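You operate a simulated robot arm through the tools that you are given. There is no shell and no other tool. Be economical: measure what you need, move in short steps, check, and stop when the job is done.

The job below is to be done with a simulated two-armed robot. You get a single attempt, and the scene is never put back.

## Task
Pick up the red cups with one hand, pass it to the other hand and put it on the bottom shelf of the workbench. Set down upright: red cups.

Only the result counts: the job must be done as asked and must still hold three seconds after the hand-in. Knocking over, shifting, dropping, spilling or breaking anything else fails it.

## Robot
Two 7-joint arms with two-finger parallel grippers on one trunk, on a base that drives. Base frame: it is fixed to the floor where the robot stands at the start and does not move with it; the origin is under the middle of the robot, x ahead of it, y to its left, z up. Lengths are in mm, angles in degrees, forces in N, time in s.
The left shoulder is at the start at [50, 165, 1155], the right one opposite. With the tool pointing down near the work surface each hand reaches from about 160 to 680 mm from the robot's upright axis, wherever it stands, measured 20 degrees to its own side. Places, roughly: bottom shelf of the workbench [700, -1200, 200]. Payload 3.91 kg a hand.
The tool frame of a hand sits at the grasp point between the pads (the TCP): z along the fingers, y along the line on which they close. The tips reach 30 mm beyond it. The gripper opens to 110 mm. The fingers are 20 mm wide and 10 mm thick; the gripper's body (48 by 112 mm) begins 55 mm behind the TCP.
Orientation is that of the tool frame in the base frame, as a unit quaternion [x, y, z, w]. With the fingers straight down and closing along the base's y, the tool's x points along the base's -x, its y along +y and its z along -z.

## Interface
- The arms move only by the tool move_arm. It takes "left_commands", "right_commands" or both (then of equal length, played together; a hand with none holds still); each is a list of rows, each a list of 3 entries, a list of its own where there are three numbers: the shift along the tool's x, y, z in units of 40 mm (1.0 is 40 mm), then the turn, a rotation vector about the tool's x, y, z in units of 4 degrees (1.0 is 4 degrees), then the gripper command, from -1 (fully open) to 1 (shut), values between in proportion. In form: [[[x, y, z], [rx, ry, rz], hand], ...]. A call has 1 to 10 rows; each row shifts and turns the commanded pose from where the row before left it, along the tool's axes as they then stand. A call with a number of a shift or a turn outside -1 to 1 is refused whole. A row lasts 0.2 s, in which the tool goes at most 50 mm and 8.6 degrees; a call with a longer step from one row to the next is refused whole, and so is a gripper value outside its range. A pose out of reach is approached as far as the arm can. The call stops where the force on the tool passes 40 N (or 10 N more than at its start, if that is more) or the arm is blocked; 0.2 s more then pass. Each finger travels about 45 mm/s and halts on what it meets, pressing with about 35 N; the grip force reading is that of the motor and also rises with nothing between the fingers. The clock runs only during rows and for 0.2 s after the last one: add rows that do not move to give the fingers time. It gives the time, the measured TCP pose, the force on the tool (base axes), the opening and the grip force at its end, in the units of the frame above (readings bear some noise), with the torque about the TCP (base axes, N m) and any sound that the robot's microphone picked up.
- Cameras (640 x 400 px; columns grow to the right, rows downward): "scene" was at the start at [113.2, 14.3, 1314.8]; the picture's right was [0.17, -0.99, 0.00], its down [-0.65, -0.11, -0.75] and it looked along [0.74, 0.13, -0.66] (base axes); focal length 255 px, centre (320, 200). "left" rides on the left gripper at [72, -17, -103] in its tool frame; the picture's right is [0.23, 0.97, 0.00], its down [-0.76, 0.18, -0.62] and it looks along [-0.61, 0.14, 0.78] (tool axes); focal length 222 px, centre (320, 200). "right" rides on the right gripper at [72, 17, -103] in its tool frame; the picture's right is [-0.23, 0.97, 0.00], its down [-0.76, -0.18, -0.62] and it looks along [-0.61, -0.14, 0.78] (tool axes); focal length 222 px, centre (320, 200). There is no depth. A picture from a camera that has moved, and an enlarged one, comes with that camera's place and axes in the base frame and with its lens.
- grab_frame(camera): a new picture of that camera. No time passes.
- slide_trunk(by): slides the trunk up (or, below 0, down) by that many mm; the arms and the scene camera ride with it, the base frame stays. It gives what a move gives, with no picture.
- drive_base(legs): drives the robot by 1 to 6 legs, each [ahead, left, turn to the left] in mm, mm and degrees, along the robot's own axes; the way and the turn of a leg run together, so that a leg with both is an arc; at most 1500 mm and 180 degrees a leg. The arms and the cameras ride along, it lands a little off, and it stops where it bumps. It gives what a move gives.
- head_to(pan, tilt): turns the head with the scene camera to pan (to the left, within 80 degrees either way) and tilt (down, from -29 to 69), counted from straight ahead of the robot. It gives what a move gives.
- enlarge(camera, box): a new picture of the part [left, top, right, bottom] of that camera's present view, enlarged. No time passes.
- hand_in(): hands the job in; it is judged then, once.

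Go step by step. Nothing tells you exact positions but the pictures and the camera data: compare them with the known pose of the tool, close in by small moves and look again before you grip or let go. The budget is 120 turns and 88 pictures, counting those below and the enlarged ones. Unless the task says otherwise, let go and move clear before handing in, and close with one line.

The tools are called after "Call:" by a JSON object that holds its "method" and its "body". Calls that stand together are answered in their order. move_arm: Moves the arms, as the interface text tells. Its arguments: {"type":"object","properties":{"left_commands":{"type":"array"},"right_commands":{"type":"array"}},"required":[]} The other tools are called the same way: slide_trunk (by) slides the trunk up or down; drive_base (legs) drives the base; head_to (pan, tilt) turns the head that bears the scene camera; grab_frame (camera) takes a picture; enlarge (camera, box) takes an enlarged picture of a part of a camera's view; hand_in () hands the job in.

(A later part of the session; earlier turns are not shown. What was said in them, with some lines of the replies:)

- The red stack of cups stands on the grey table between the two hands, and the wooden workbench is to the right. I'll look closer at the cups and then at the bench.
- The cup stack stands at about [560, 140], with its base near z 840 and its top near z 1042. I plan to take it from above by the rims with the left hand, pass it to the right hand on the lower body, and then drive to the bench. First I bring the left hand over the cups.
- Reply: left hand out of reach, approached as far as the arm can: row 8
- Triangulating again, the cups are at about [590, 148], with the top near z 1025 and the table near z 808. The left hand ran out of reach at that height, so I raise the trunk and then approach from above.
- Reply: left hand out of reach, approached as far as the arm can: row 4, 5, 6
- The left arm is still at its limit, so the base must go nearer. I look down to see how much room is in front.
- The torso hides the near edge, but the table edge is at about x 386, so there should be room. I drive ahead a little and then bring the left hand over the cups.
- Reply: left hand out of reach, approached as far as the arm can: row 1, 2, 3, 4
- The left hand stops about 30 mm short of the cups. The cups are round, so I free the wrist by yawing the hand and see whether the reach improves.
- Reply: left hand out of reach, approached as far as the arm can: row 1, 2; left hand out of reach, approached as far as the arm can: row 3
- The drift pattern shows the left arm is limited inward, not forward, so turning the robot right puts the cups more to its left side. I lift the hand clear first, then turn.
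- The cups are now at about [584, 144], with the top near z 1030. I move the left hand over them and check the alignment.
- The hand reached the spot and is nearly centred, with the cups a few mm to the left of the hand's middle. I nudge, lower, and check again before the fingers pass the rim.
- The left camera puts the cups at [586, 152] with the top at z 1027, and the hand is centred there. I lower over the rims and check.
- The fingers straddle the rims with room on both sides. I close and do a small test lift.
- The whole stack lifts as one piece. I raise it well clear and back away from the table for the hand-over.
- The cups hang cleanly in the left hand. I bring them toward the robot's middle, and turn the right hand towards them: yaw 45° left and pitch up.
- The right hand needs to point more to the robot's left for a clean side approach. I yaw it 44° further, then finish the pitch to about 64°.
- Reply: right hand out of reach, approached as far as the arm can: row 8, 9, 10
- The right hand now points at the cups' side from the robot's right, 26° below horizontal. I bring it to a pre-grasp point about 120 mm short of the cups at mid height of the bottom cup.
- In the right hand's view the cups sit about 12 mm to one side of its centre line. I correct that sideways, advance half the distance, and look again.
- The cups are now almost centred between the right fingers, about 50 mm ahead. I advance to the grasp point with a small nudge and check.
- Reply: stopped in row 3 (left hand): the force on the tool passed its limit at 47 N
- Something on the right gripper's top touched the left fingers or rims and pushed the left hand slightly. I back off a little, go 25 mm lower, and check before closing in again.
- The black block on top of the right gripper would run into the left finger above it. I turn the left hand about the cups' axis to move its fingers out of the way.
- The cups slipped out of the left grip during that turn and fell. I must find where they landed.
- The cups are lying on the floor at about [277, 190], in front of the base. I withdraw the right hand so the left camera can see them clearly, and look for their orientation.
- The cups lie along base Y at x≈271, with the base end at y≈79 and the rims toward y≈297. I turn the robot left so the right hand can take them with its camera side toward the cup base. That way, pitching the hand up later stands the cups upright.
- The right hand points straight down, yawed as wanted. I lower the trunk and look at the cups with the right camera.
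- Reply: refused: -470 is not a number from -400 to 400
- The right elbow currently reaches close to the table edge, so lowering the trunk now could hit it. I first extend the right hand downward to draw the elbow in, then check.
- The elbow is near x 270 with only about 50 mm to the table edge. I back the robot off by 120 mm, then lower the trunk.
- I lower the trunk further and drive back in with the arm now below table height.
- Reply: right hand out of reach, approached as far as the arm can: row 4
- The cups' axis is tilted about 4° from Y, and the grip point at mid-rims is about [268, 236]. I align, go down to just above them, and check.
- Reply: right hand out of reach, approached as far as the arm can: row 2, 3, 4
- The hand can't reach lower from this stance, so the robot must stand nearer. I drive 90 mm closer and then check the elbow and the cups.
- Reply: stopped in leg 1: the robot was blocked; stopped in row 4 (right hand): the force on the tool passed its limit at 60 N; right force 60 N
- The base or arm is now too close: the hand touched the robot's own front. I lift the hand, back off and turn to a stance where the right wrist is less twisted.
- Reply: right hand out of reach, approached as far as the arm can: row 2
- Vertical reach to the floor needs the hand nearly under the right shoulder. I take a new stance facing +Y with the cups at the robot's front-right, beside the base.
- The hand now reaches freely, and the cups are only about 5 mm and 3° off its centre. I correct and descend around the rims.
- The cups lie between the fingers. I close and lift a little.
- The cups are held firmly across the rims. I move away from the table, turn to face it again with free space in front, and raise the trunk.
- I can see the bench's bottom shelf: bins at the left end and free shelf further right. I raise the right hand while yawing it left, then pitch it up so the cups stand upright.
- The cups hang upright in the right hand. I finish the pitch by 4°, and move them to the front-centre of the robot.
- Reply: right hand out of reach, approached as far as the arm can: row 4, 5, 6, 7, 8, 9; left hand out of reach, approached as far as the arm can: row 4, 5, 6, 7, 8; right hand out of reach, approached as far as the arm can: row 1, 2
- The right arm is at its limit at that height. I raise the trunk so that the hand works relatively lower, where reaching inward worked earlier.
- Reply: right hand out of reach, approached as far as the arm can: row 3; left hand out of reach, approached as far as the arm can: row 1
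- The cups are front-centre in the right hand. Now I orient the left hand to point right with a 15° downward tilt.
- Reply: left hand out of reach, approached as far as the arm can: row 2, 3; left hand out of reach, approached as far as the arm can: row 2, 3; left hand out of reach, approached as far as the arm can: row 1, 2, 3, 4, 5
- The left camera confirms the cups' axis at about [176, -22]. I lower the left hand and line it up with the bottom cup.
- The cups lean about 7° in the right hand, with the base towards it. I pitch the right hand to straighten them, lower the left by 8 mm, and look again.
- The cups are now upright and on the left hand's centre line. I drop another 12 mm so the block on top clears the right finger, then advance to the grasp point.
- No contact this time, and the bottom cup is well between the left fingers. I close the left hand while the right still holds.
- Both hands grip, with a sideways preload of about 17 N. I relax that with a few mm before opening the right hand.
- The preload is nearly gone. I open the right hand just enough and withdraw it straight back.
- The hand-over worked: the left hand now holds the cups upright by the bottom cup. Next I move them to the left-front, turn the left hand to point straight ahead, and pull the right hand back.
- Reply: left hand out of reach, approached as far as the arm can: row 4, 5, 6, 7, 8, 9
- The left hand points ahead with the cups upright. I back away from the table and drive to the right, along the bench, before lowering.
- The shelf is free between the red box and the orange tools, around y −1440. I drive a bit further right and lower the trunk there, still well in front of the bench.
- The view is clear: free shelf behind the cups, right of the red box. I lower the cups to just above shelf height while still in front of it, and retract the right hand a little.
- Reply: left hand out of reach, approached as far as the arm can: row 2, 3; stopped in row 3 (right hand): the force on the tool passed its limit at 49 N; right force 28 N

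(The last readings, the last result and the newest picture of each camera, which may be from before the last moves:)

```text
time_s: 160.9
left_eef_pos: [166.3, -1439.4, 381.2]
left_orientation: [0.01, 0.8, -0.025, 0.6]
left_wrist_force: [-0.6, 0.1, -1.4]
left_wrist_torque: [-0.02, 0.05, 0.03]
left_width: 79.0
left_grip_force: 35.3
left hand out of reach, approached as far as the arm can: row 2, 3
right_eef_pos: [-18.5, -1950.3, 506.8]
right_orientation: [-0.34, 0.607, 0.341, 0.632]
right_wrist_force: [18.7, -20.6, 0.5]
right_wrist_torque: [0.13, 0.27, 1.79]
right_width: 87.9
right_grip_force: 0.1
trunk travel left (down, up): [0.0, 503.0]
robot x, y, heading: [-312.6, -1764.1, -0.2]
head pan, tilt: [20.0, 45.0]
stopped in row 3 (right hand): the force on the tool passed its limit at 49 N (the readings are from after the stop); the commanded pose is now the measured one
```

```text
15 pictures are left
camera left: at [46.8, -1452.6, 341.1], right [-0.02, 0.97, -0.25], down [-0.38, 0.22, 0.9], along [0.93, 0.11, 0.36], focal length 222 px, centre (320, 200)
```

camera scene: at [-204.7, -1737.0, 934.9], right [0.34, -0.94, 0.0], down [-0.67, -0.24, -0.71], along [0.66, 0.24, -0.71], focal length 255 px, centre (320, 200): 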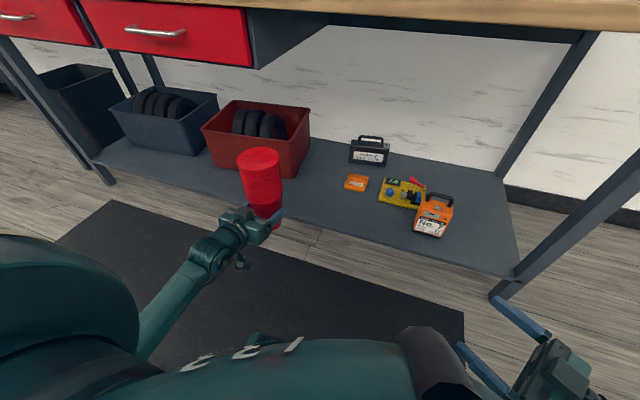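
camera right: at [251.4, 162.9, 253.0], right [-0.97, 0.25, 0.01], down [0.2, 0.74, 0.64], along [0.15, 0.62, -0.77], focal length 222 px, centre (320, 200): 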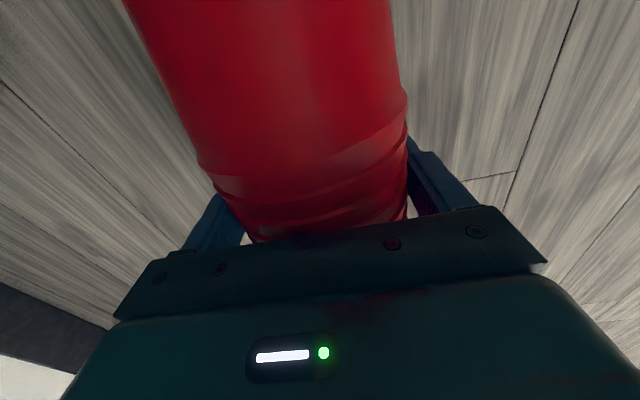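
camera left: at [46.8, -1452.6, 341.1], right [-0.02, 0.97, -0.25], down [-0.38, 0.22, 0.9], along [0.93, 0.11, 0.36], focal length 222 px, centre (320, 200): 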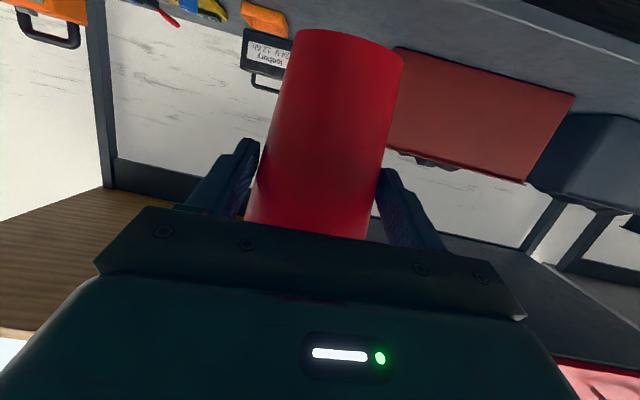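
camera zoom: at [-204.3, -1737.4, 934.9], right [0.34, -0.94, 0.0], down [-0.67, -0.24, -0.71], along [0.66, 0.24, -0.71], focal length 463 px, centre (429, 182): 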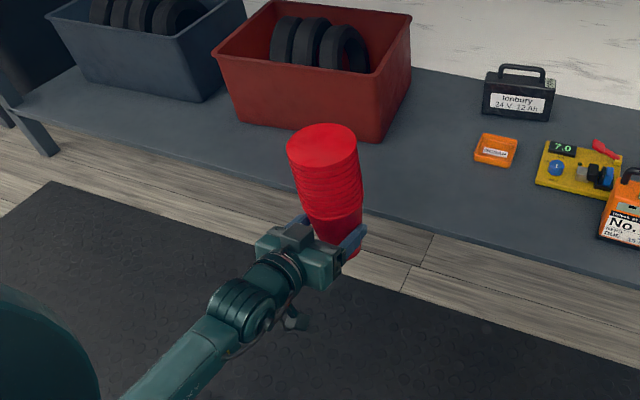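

The right hand only brushed the robot's own body; I move it back out. For the left, I yaw it 20° inward, which should free the downward motion.

Call:
{"method": "move_arm", "body": {"right_commands": [[[0, -0.4, 0.3], [0, 0, 0], -0.84], [[0, -0.4, 0.3], [0, 0, 0], -0.84], [[0, 0, 0], [0, 0, 0], -0.84], [[0, 0, 0], [0, 0, 0], -0.84], [[0, 0, 0], [0, 0, 0], -0.84], [[0, 0, 0], [0, 0, 0], -0.84], [[0, 0, 0], [0, 0, 0], -0.84], [[0, 0, 0], [0, 0, 0], -0.84]], "left_commands": [[[0, 0, 0], [0.96, 0, 0.279], 1], [[0, 0, 0], [0.96, 0, 0.279], 1], [[0, 0, 0], [0.96, 0, 0.279], 1], [[0, 0, 0], [0.96, 0, 0.279], 1], [[0, 0, 0], [0.96, 0, 0.279], 1], [[0.85, 0, 0.247], [0, 0, 0], 1], [[0.85, 0, 0.247], [0, 0, 0], 1], [[0, 0, 0], [0, 0, 0], 1]]}}

```text
time_s: 162.7
left_eef_pos: [167.1, -1440.4, 310.1]
left_orientation: [0.147, 0.783, -0.128, 0.591]
left_wrist_force: [-0.1, 0.7, -1.9]
left_wrist_torque: [0.04, -0.02, 0.01]
left_width: 78.9
left_grip_force: 35.1
right_eef_pos: [17.1, -1944.6, 509.1]
right_orientation: [-0.34, 0.606, 0.344, 0.631]
right_wrist_force: [-0.4, 0.2, -0.2]
right_wrist_torque: [-0.01, 0.0, -0.01]
right_width: 101.0
right_grip_force: 0.0
trunk travel left (down, up): [0.0, 503.0]
robot x, y, heading: [-315.7, -1764.9, -0.3]
head pan, tilt: [20.0, 45.0]
```

Now the left hand is at shelf height with the cup base about 235 mm up. I drive forward over the shelf.

Call:
{"method": "drive_base", "body": {"legs": [[285, 0, 0]]}}

Call:
{"method": "head_to", "body": {"pan": 35, "tilt": 50}}

Call:
{"method": "grab_frame", "body": {"camera": "scene"}}

Call:
{"method": "grab_frame", "body": {"camera": "left"}}

```text
time_s: 164.7
left_eef_pos: [451.0, -1443.5, 310.2]
left_orientation: [0.149, 0.782, -0.13, 0.591]
left_wrist_force: [-0.1, -0.4, -1.9]
left_wrist_torque: [0.02, 0.03, 0.03]
left_width: 79.1
left_grip_force: 34.7
right_eef_pos: [300.7, -1945.7, 509.3]
right_orientation: [-0.339, 0.606, 0.343, 0.632]
right_wrist_force: [1.0, -0.2, -0.6]
right_wrist_torque: [-0.03, 0.0, 0.01]
right_width: 101.1
right_grip_force: 0.1
trunk travel left (down, up): [0.0, 503.0]
robot x, y, heading: [-26.7, -1763.7, -0.1]
head pan, tilt: [20.0, 45.0]
```

```text
time_s: 165.5
left_eef_pos: [451.6, -1442.2, 309.9]
left_orientation: [0.149, 0.783, -0.129, 0.59]
left_wrist_force: [0.5, -0.6, -1.3]
left_wrist_torque: [-0.06, -0.01, 0.0]
left_width: 79.0
left_grip_force: 35.1
right_eef_pos: [301.3, -1945.8, 509.0]
right_orientation: [-0.339, 0.606, 0.343, 0.633]
right_wrist_force: [-0.6, 0.4, -0.2]
right_wrist_torque: [0.0, 0.0, 0.0]
right_width: 100.9
right_grip_force: 0.0
trunk travel left (down, up): [0.0, 503.0]
robot x, y, heading: [-28.1, -1763.2, -0.1]
head pan, tilt: [35.0, 50.0]
```

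```text
14 pictures are left
camera scene: at [65.9, -1721.5, 928.0], right [0.57, -0.82, 0.0], down [-0.63, -0.44, -0.64], along [0.53, 0.37, -0.77], focal length 255 px, centre (320, 200)
```

scene: 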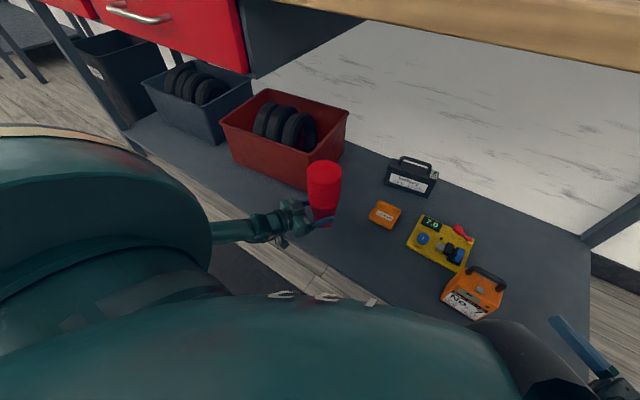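

```text
13 pictures are left
camera left: at [334.6, -1413.7, 268.4], right [0.32, 0.92, -0.24], down [-0.29, 0.34, 0.9], along [0.9, -0.21, 0.37], focal length 222 px, centre (320, 200)
```

left: 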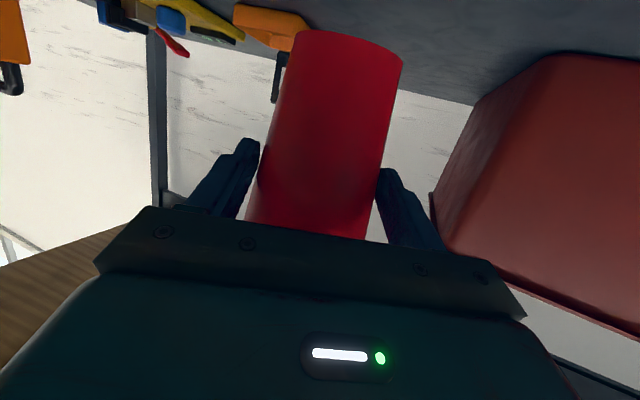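

The cups are over the free shelf, right of the red box. I lower in small steps and watch for contact.

Call:
{"method": "move_arm", "body": {"left_commands": [[[0.24, 0, 0.067], [0, 0, 0], 1], [[0.24, 0, 0.067], [0, 0, 0], 1], [[0.24, 0, 0.067], [0, 0, 0], 1], [[0, 0, 0], [0, 0, 0], 1]]}}

Call:
{"method": "enlarge", "body": {"camera": "scene", "box": [240, 130, 400, 300]}}

```text
time_s: 166.5
left_eef_pos: [450.7, -1443.6, 281.3]
left_orientation: [0.149, 0.782, -0.13, 0.591]
left_wrist_force: [0.4, 0.0, -1.5]
left_wrist_torque: [0.02, 0.04, -0.01]
left_width: 78.7
left_grip_force: 34.9
right_eef_pos: [300.2, -1945.8, 509.3]
right_orientation: [-0.338, 0.606, 0.343, 0.633]
right_wrist_force: [0.4, -0.2, 0.7]
right_wrist_torque: [0.0, 0.01, -0.01]
right_width: 101.2
right_grip_force: 0.0
trunk travel left (down, up): [0.0, 503.0]
robot x, y, heading: [-30.6, -1772.2, -0.2]
head pan, tilt: [35.0, 50.0]
```

```text
2.35 times, centred on (320, 215) of scene
camera zoom: at [65.9, -1721.4, 928.0], right [0.57, -0.82, 0.0], down [-0.63, -0.44, -0.64], along [0.53, 0.37, -0.77], focal length 599 px, centre (320, 165)
```

zoom: 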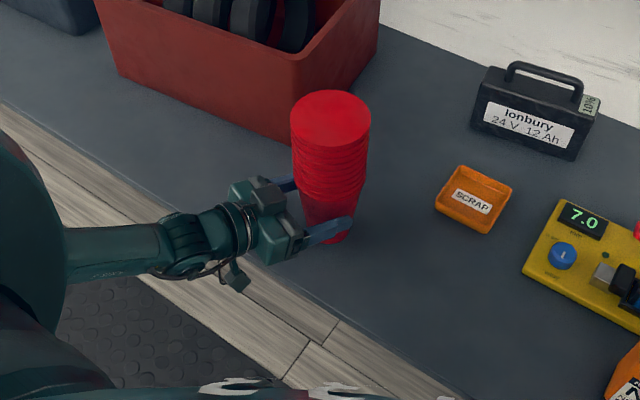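

The cups look upright and match the expected projection. I keep lowering.

Call:
{"method": "move_arm", "body": {"left_commands": [[[0.18, 0, 0.05], [0, 0, 0], 1], [[0.18, 0, 0.05], [0, 0, 0], 1], [[0, 0, 0], [0, 0, 0], 1]]}}

Call:
{"method": "move_arm", "body": {"left_commands": [[[0.12, 0, 0.033], [0, 0, 0], 1], [[0.12, 0, 0.033], [0, 0, 0], 1], [[0, 0, 0], [0, 0, 0], 1]]}}

Call:
{"method": "enlarge", "body": {"camera": "scene", "box": [280, 170, 380, 270]}}

```text
time_s: 167.3
left_eef_pos: [450.5, -1442.9, 266.1]
left_orientation: [0.149, 0.782, -0.13, 0.591]
left_wrist_force: [-0.1, -0.1, -1.1]
left_wrist_torque: [0.03, 0.03, 0.0]
left_width: 78.7
left_grip_force: 35.0
right_eef_pos: [301.0, -1946.2, 509.0]
right_orientation: [-0.338, 0.606, 0.342, 0.634]
right_wrist_force: [0.4, 0.2, 0.4]
right_wrist_torque: [0.01, -0.01, 0.01]
right_width: 101.1
right_grip_force: 0.1
trunk travel left (down, up): [0.0, 503.0]
robot x, y, heading: [-25.6, -1765.7, -0.2]
head pan, tilt: [35.0, 50.0]
```

```text
time_s: 168.1
left_eef_pos: [451.5, -1443.5, 255.2]
left_orientation: [0.148, 0.783, -0.129, 0.59]
left_wrist_force: [-0.6, -0.3, -1.5]
left_wrist_torque: [0.0, 0.01, -0.04]
left_width: 78.8
left_grip_force: 34.9
right_eef_pos: [301.5, -1946.4, 509.7]
right_orientation: [-0.337, 0.607, 0.342, 0.633]
right_wrist_force: [-0.5, 0.6, 0.3]
right_wrist_torque: [-0.01, -0.02, -0.01]
right_width: 101.3
right_grip_force: 0.0
trunk travel left (down, up): [0.0, 503.0]
robot x, y, heading: [-26.9, -1766.8, -0.2]
head pan, tilt: [35.0, 50.0]
```

```text
4.00 times, centred on (330, 220) of scene
camera zoom: at [65.9, -1721.4, 928.0], right [0.57, -0.82, 0.0], down [-0.63, -0.44, -0.64], along [0.53, 0.37, -0.77], focal length 1019 px, centre (280, 120)
```

zoom: 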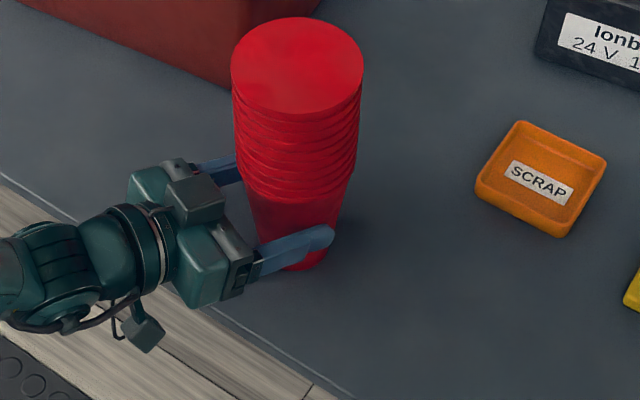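

Call:
{"method": "move_arm", "body": {"left_commands": [[[0.12, 0, 0.033], [0, 0, 0], 1], [[0, 0, 0], [0, 0, 0], 1]]}}

Call:
{"method": "move_arm", "body": {"left_commands": [[[0.12, 0, 0.033], [0, 0, 0], 1], [[0, 0, 0], [0, 0, 0], 1]]}}

```text
time_s: 168.7
left_eef_pos: [451.8, -1443.6, 252.0]
left_orientation: [0.148, 0.781, -0.129, 0.592]
left_wrist_force: [-3.9, -2.0, 13.3]
left_wrist_torque: [0.2, -0.11, 0.05]
left_width: 78.4
left_grip_force: 35.0
right_eef_pos: [301.6, -1945.2, 510.2]
right_orientation: [-0.34, 0.605, 0.344, 0.633]
right_wrist_force: [-0.3, 0.2, 0.1]
right_wrist_torque: [0.01, 0.02, 0.01]
right_width: 101.0
right_grip_force: 0.1
trunk travel left (down, up): [0.0, 503.0]
robot x, y, heading: [-27.4, -1764.7, -0.3]
head pan, tilt: [35.0, 50.0]
```

```text
time_s: 169.3
left_eef_pos: [453.1, -1444.4, 248.2]
left_orientation: [0.149, 0.781, -0.129, 0.593]
left_wrist_force: [-2.5, 0.0, 17.9]
left_wrist_torque: [-0.15, -0.57, 0.0]
left_width: 77.9
left_grip_force: 35.1
right_eef_pos: [301.2, -1946.9, 509.1]
right_orientation: [-0.339, 0.606, 0.343, 0.633]
right_wrist_force: [0.4, 0.1, 0.8]
right_wrist_torque: [0.02, 0.02, 0.01]
right_width: 101.3
right_grip_force: 0.0
trunk travel left (down, up): [0.0, 503.0]
robot x, y, heading: [-28.5, -1764.3, 0.0]
head pan, tilt: [35.0, 50.0]
```

Contact with the shelf at about z 178. I relieve the press slightly and check that the cups stand straight before releasing.

Call:
{"method": "move_arm", "body": {"left_commands": [[[-0.08, 0, -0.022], [0, 0, 0], 1], [[0, 0, 0], [0, 0, 0], 1]]}}

Call:
{"method": "enlarge", "body": {"camera": "scene", "box": [280, 160, 380, 260]}}

Call:
{"method": "grab_frame", "body": {"camera": "left"}}

```text
time_s: 169.9
left_eef_pos: [451.2, -1443.8, 247.4]
left_orientation: [0.149, 0.783, -0.129, 0.59]
left_wrist_force: [3.1, -0.3, 5.8]
left_wrist_torque: [-0.12, -0.55, 0.02]
left_width: 77.4
left_grip_force: 35.1
right_eef_pos: [301.1, -1944.1, 508.8]
right_orientation: [-0.339, 0.605, 0.343, 0.633]
right_wrist_force: [-0.2, -0.4, 0.8]
right_wrist_torque: [0.0, 0.0, -0.03]
right_width: 101.3
right_grip_force: 0.1
trunk travel left (down, up): [0.0, 503.0]
robot x, y, heading: [-28.6, -1763.2, -0.2]
head pan, tilt: [35.0, 50.0]
```

```text
4.00 times, centred on (330, 210) of scene
camera zoom: at [65.5, -1721.7, 928.0], right [0.57, -0.82, 0.0], down [-0.63, -0.44, -0.64], along [0.53, 0.37, -0.77], focal length 1019 px, centre (280, 160)
```

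zoom: 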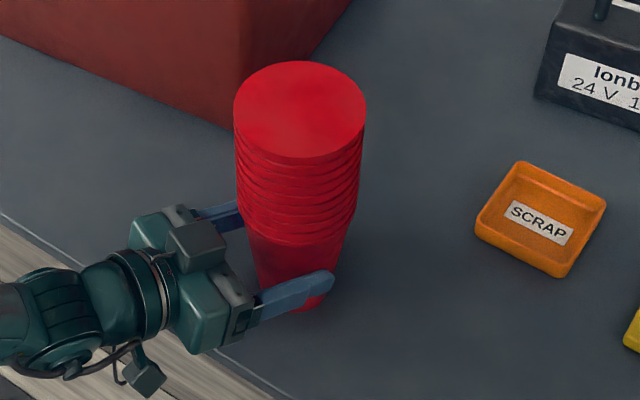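

```text
9 pictures are left
camera left: at [334.1, -1415.2, 206.6], right [0.32, 0.92, -0.24], down [-0.29, 0.34, 0.9], along [0.9, -0.21, 0.37], focal length 222 px, centre (320, 200)
```

left: 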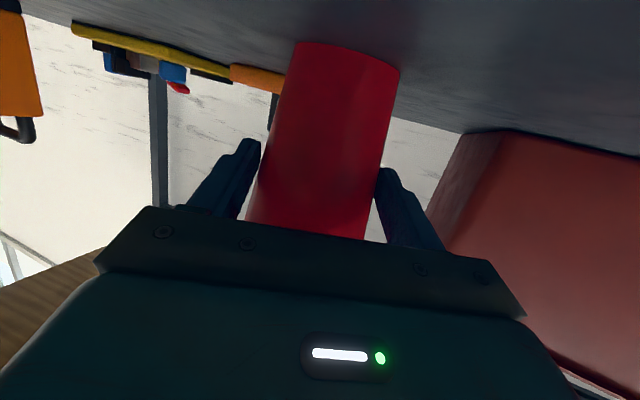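

The cups stand upright on the shelf with hardly any load left. I open the left hand gently.

Call:
{"method": "move_arm", "body": {"left_commands": [[[0, 0, 0], [0, 0, 0], -0.5], [[0, 0, 0], [0, 0, 0], -0.7], [[0, 0, 0], [0, 0, 0], -1], [[0, 0, 0], [0, 0, 0], -1], [[0, 0, 0], [0, 0, 0], -1]]}}

Call:
{"method": "grab_frame", "body": {"camera": "left"}}

```text
time_s: 171.1
left_eef_pos: [451.3, -1443.7, 248.1]
left_orientation: [0.149, 0.782, -0.13, 0.591]
left_wrist_force: [-1.3, 0.7, 0.9]
left_wrist_torque: [-0.01, 0.01, 0.02]
left_width: 109.9
left_grip_force: 0.1
right_eef_pos: [300.6, -1945.5, 509.0]
right_orientation: [-0.34, 0.605, 0.344, 0.632]
right_wrist_force: [-0.5, 0.0, -0.4]
right_wrist_torque: [-0.01, 0.0, 0.02]
right_width: 101.0
right_grip_force: 0.0
trunk travel left (down, up): [0.0, 503.0]
robot x, y, heading: [-26.6, -1762.8, -0.4]
head pan, tilt: [35.0, 50.0]
```

```text
8 pictures are left
camera left: at [334.4, -1415.1, 206.8], right [0.32, 0.92, -0.24], down [-0.29, 0.34, 0.9], along [0.9, -0.21, 0.37], focal length 222 px, centre (320, 200)
```

left: 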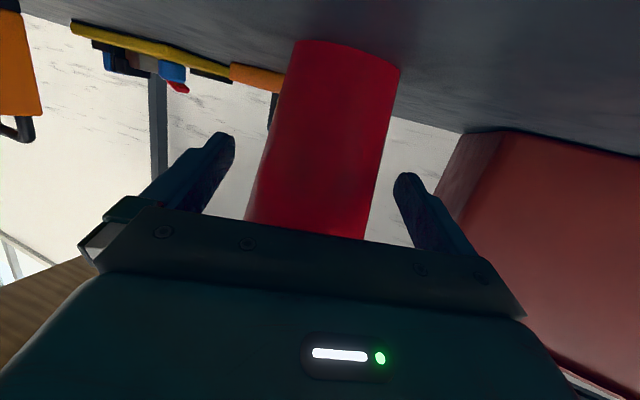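

Both fingers are clear of the cups and they have not moved. I withdraw the hand straight back, then back the robot away from the bench.

Call:
{"method": "move_arm", "body": {"left_commands": [[[0.108, 0, -0.385], [0, 0, 0], -1], [[0.135, 0, -0.48], [0, 0, 0], -1], [[0.135, 0, -0.48], [0, 0, 0], -1], [[0.135, 0, -0.48], [0, 0, 0], -1], [[0, 0, 0], [0, 0, 0], -1]]}}

Call:
{"method": "drive_base", "body": {"legs": [[-200, 0, 0]]}}

Call:
{"method": "enlarge", "body": {"camera": "scene", "box": [200, 80, 480, 260]}}

```text
time_s: 172.3
left_eef_pos: [381.1, -1413.9, 249.0]
left_orientation: [0.149, 0.783, -0.129, 0.591]
left_wrist_force: [0.2, -0.3, 0.2]
left_wrist_torque: [0.01, -0.02, -0.03]
left_width: 110.2
left_grip_force: 0.0
right_eef_pos: [301.1, -1945.9, 510.0]
right_orientation: [-0.339, 0.607, 0.343, 0.632]
right_wrist_force: [-0.1, 0.6, -0.1]
right_wrist_torque: [0.0, 0.01, 0.01]
right_width: 101.4
right_grip_force: 0.0
trunk travel left (down, up): [0.0, 503.0]
robot x, y, heading: [-27.1, -1763.7, 0.1]
head pan, tilt: [35.0, 50.0]
```

```text
time_s: 173.9
left_eef_pos: [179.7, -1414.1, 247.8]
left_orientation: [0.147, 0.783, -0.128, 0.591]
left_wrist_force: [-0.3, -0.4, 0.1]
left_wrist_torque: [-0.01, 0.02, -0.02]
left_width: 109.9
left_grip_force: 0.0
right_eef_pos: [101.8, -1943.7, 508.8]
right_orientation: [-0.339, 0.605, 0.344, 0.633]
right_wrist_force: [0.8, -0.1, 0.1]
right_wrist_torque: [0.04, -0.01, -0.01]
right_width: 101.3
right_grip_force: 0.0
trunk travel left (down, up): [0.0, 503.0]
robot x, y, heading: [-231.5, -1769.2, -0.0]
head pan, tilt: [35.0, 50.0]
```

```text
2.22 times, centred on (340, 170) of scene
camera zoom: at [-134.0, -1720.8, 928.0], right [0.57, -0.82, 0.0], down [-0.63, -0.44, -0.64], along [0.53, 0.37, -0.77], focal length 566 px, centre (276, 267)
```

zoom: 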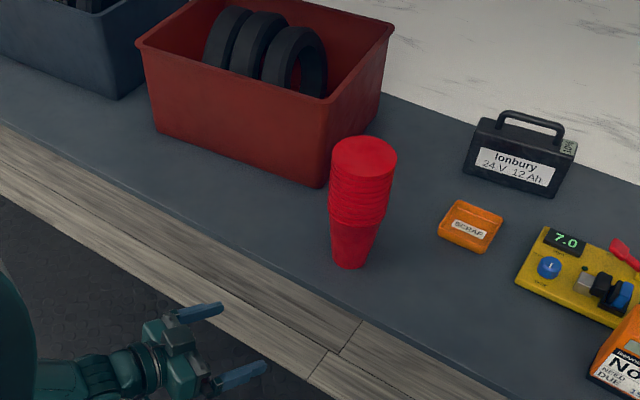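

The red cups stand upright and free on the bottom shelf, both hands are clear, and nothing else on the shelf was moved. I hand in.

Call:
{"method": "hand_in", "body": {}}

```text
The job is handed in.
```

The red cups are standing upright on the bottom shelf of the workbench, passed from the right hand to the left before being set down. On the first try I dropped them on the floor while turning the left hand, then picked them up again and did the pass with the right hand giving to the left.
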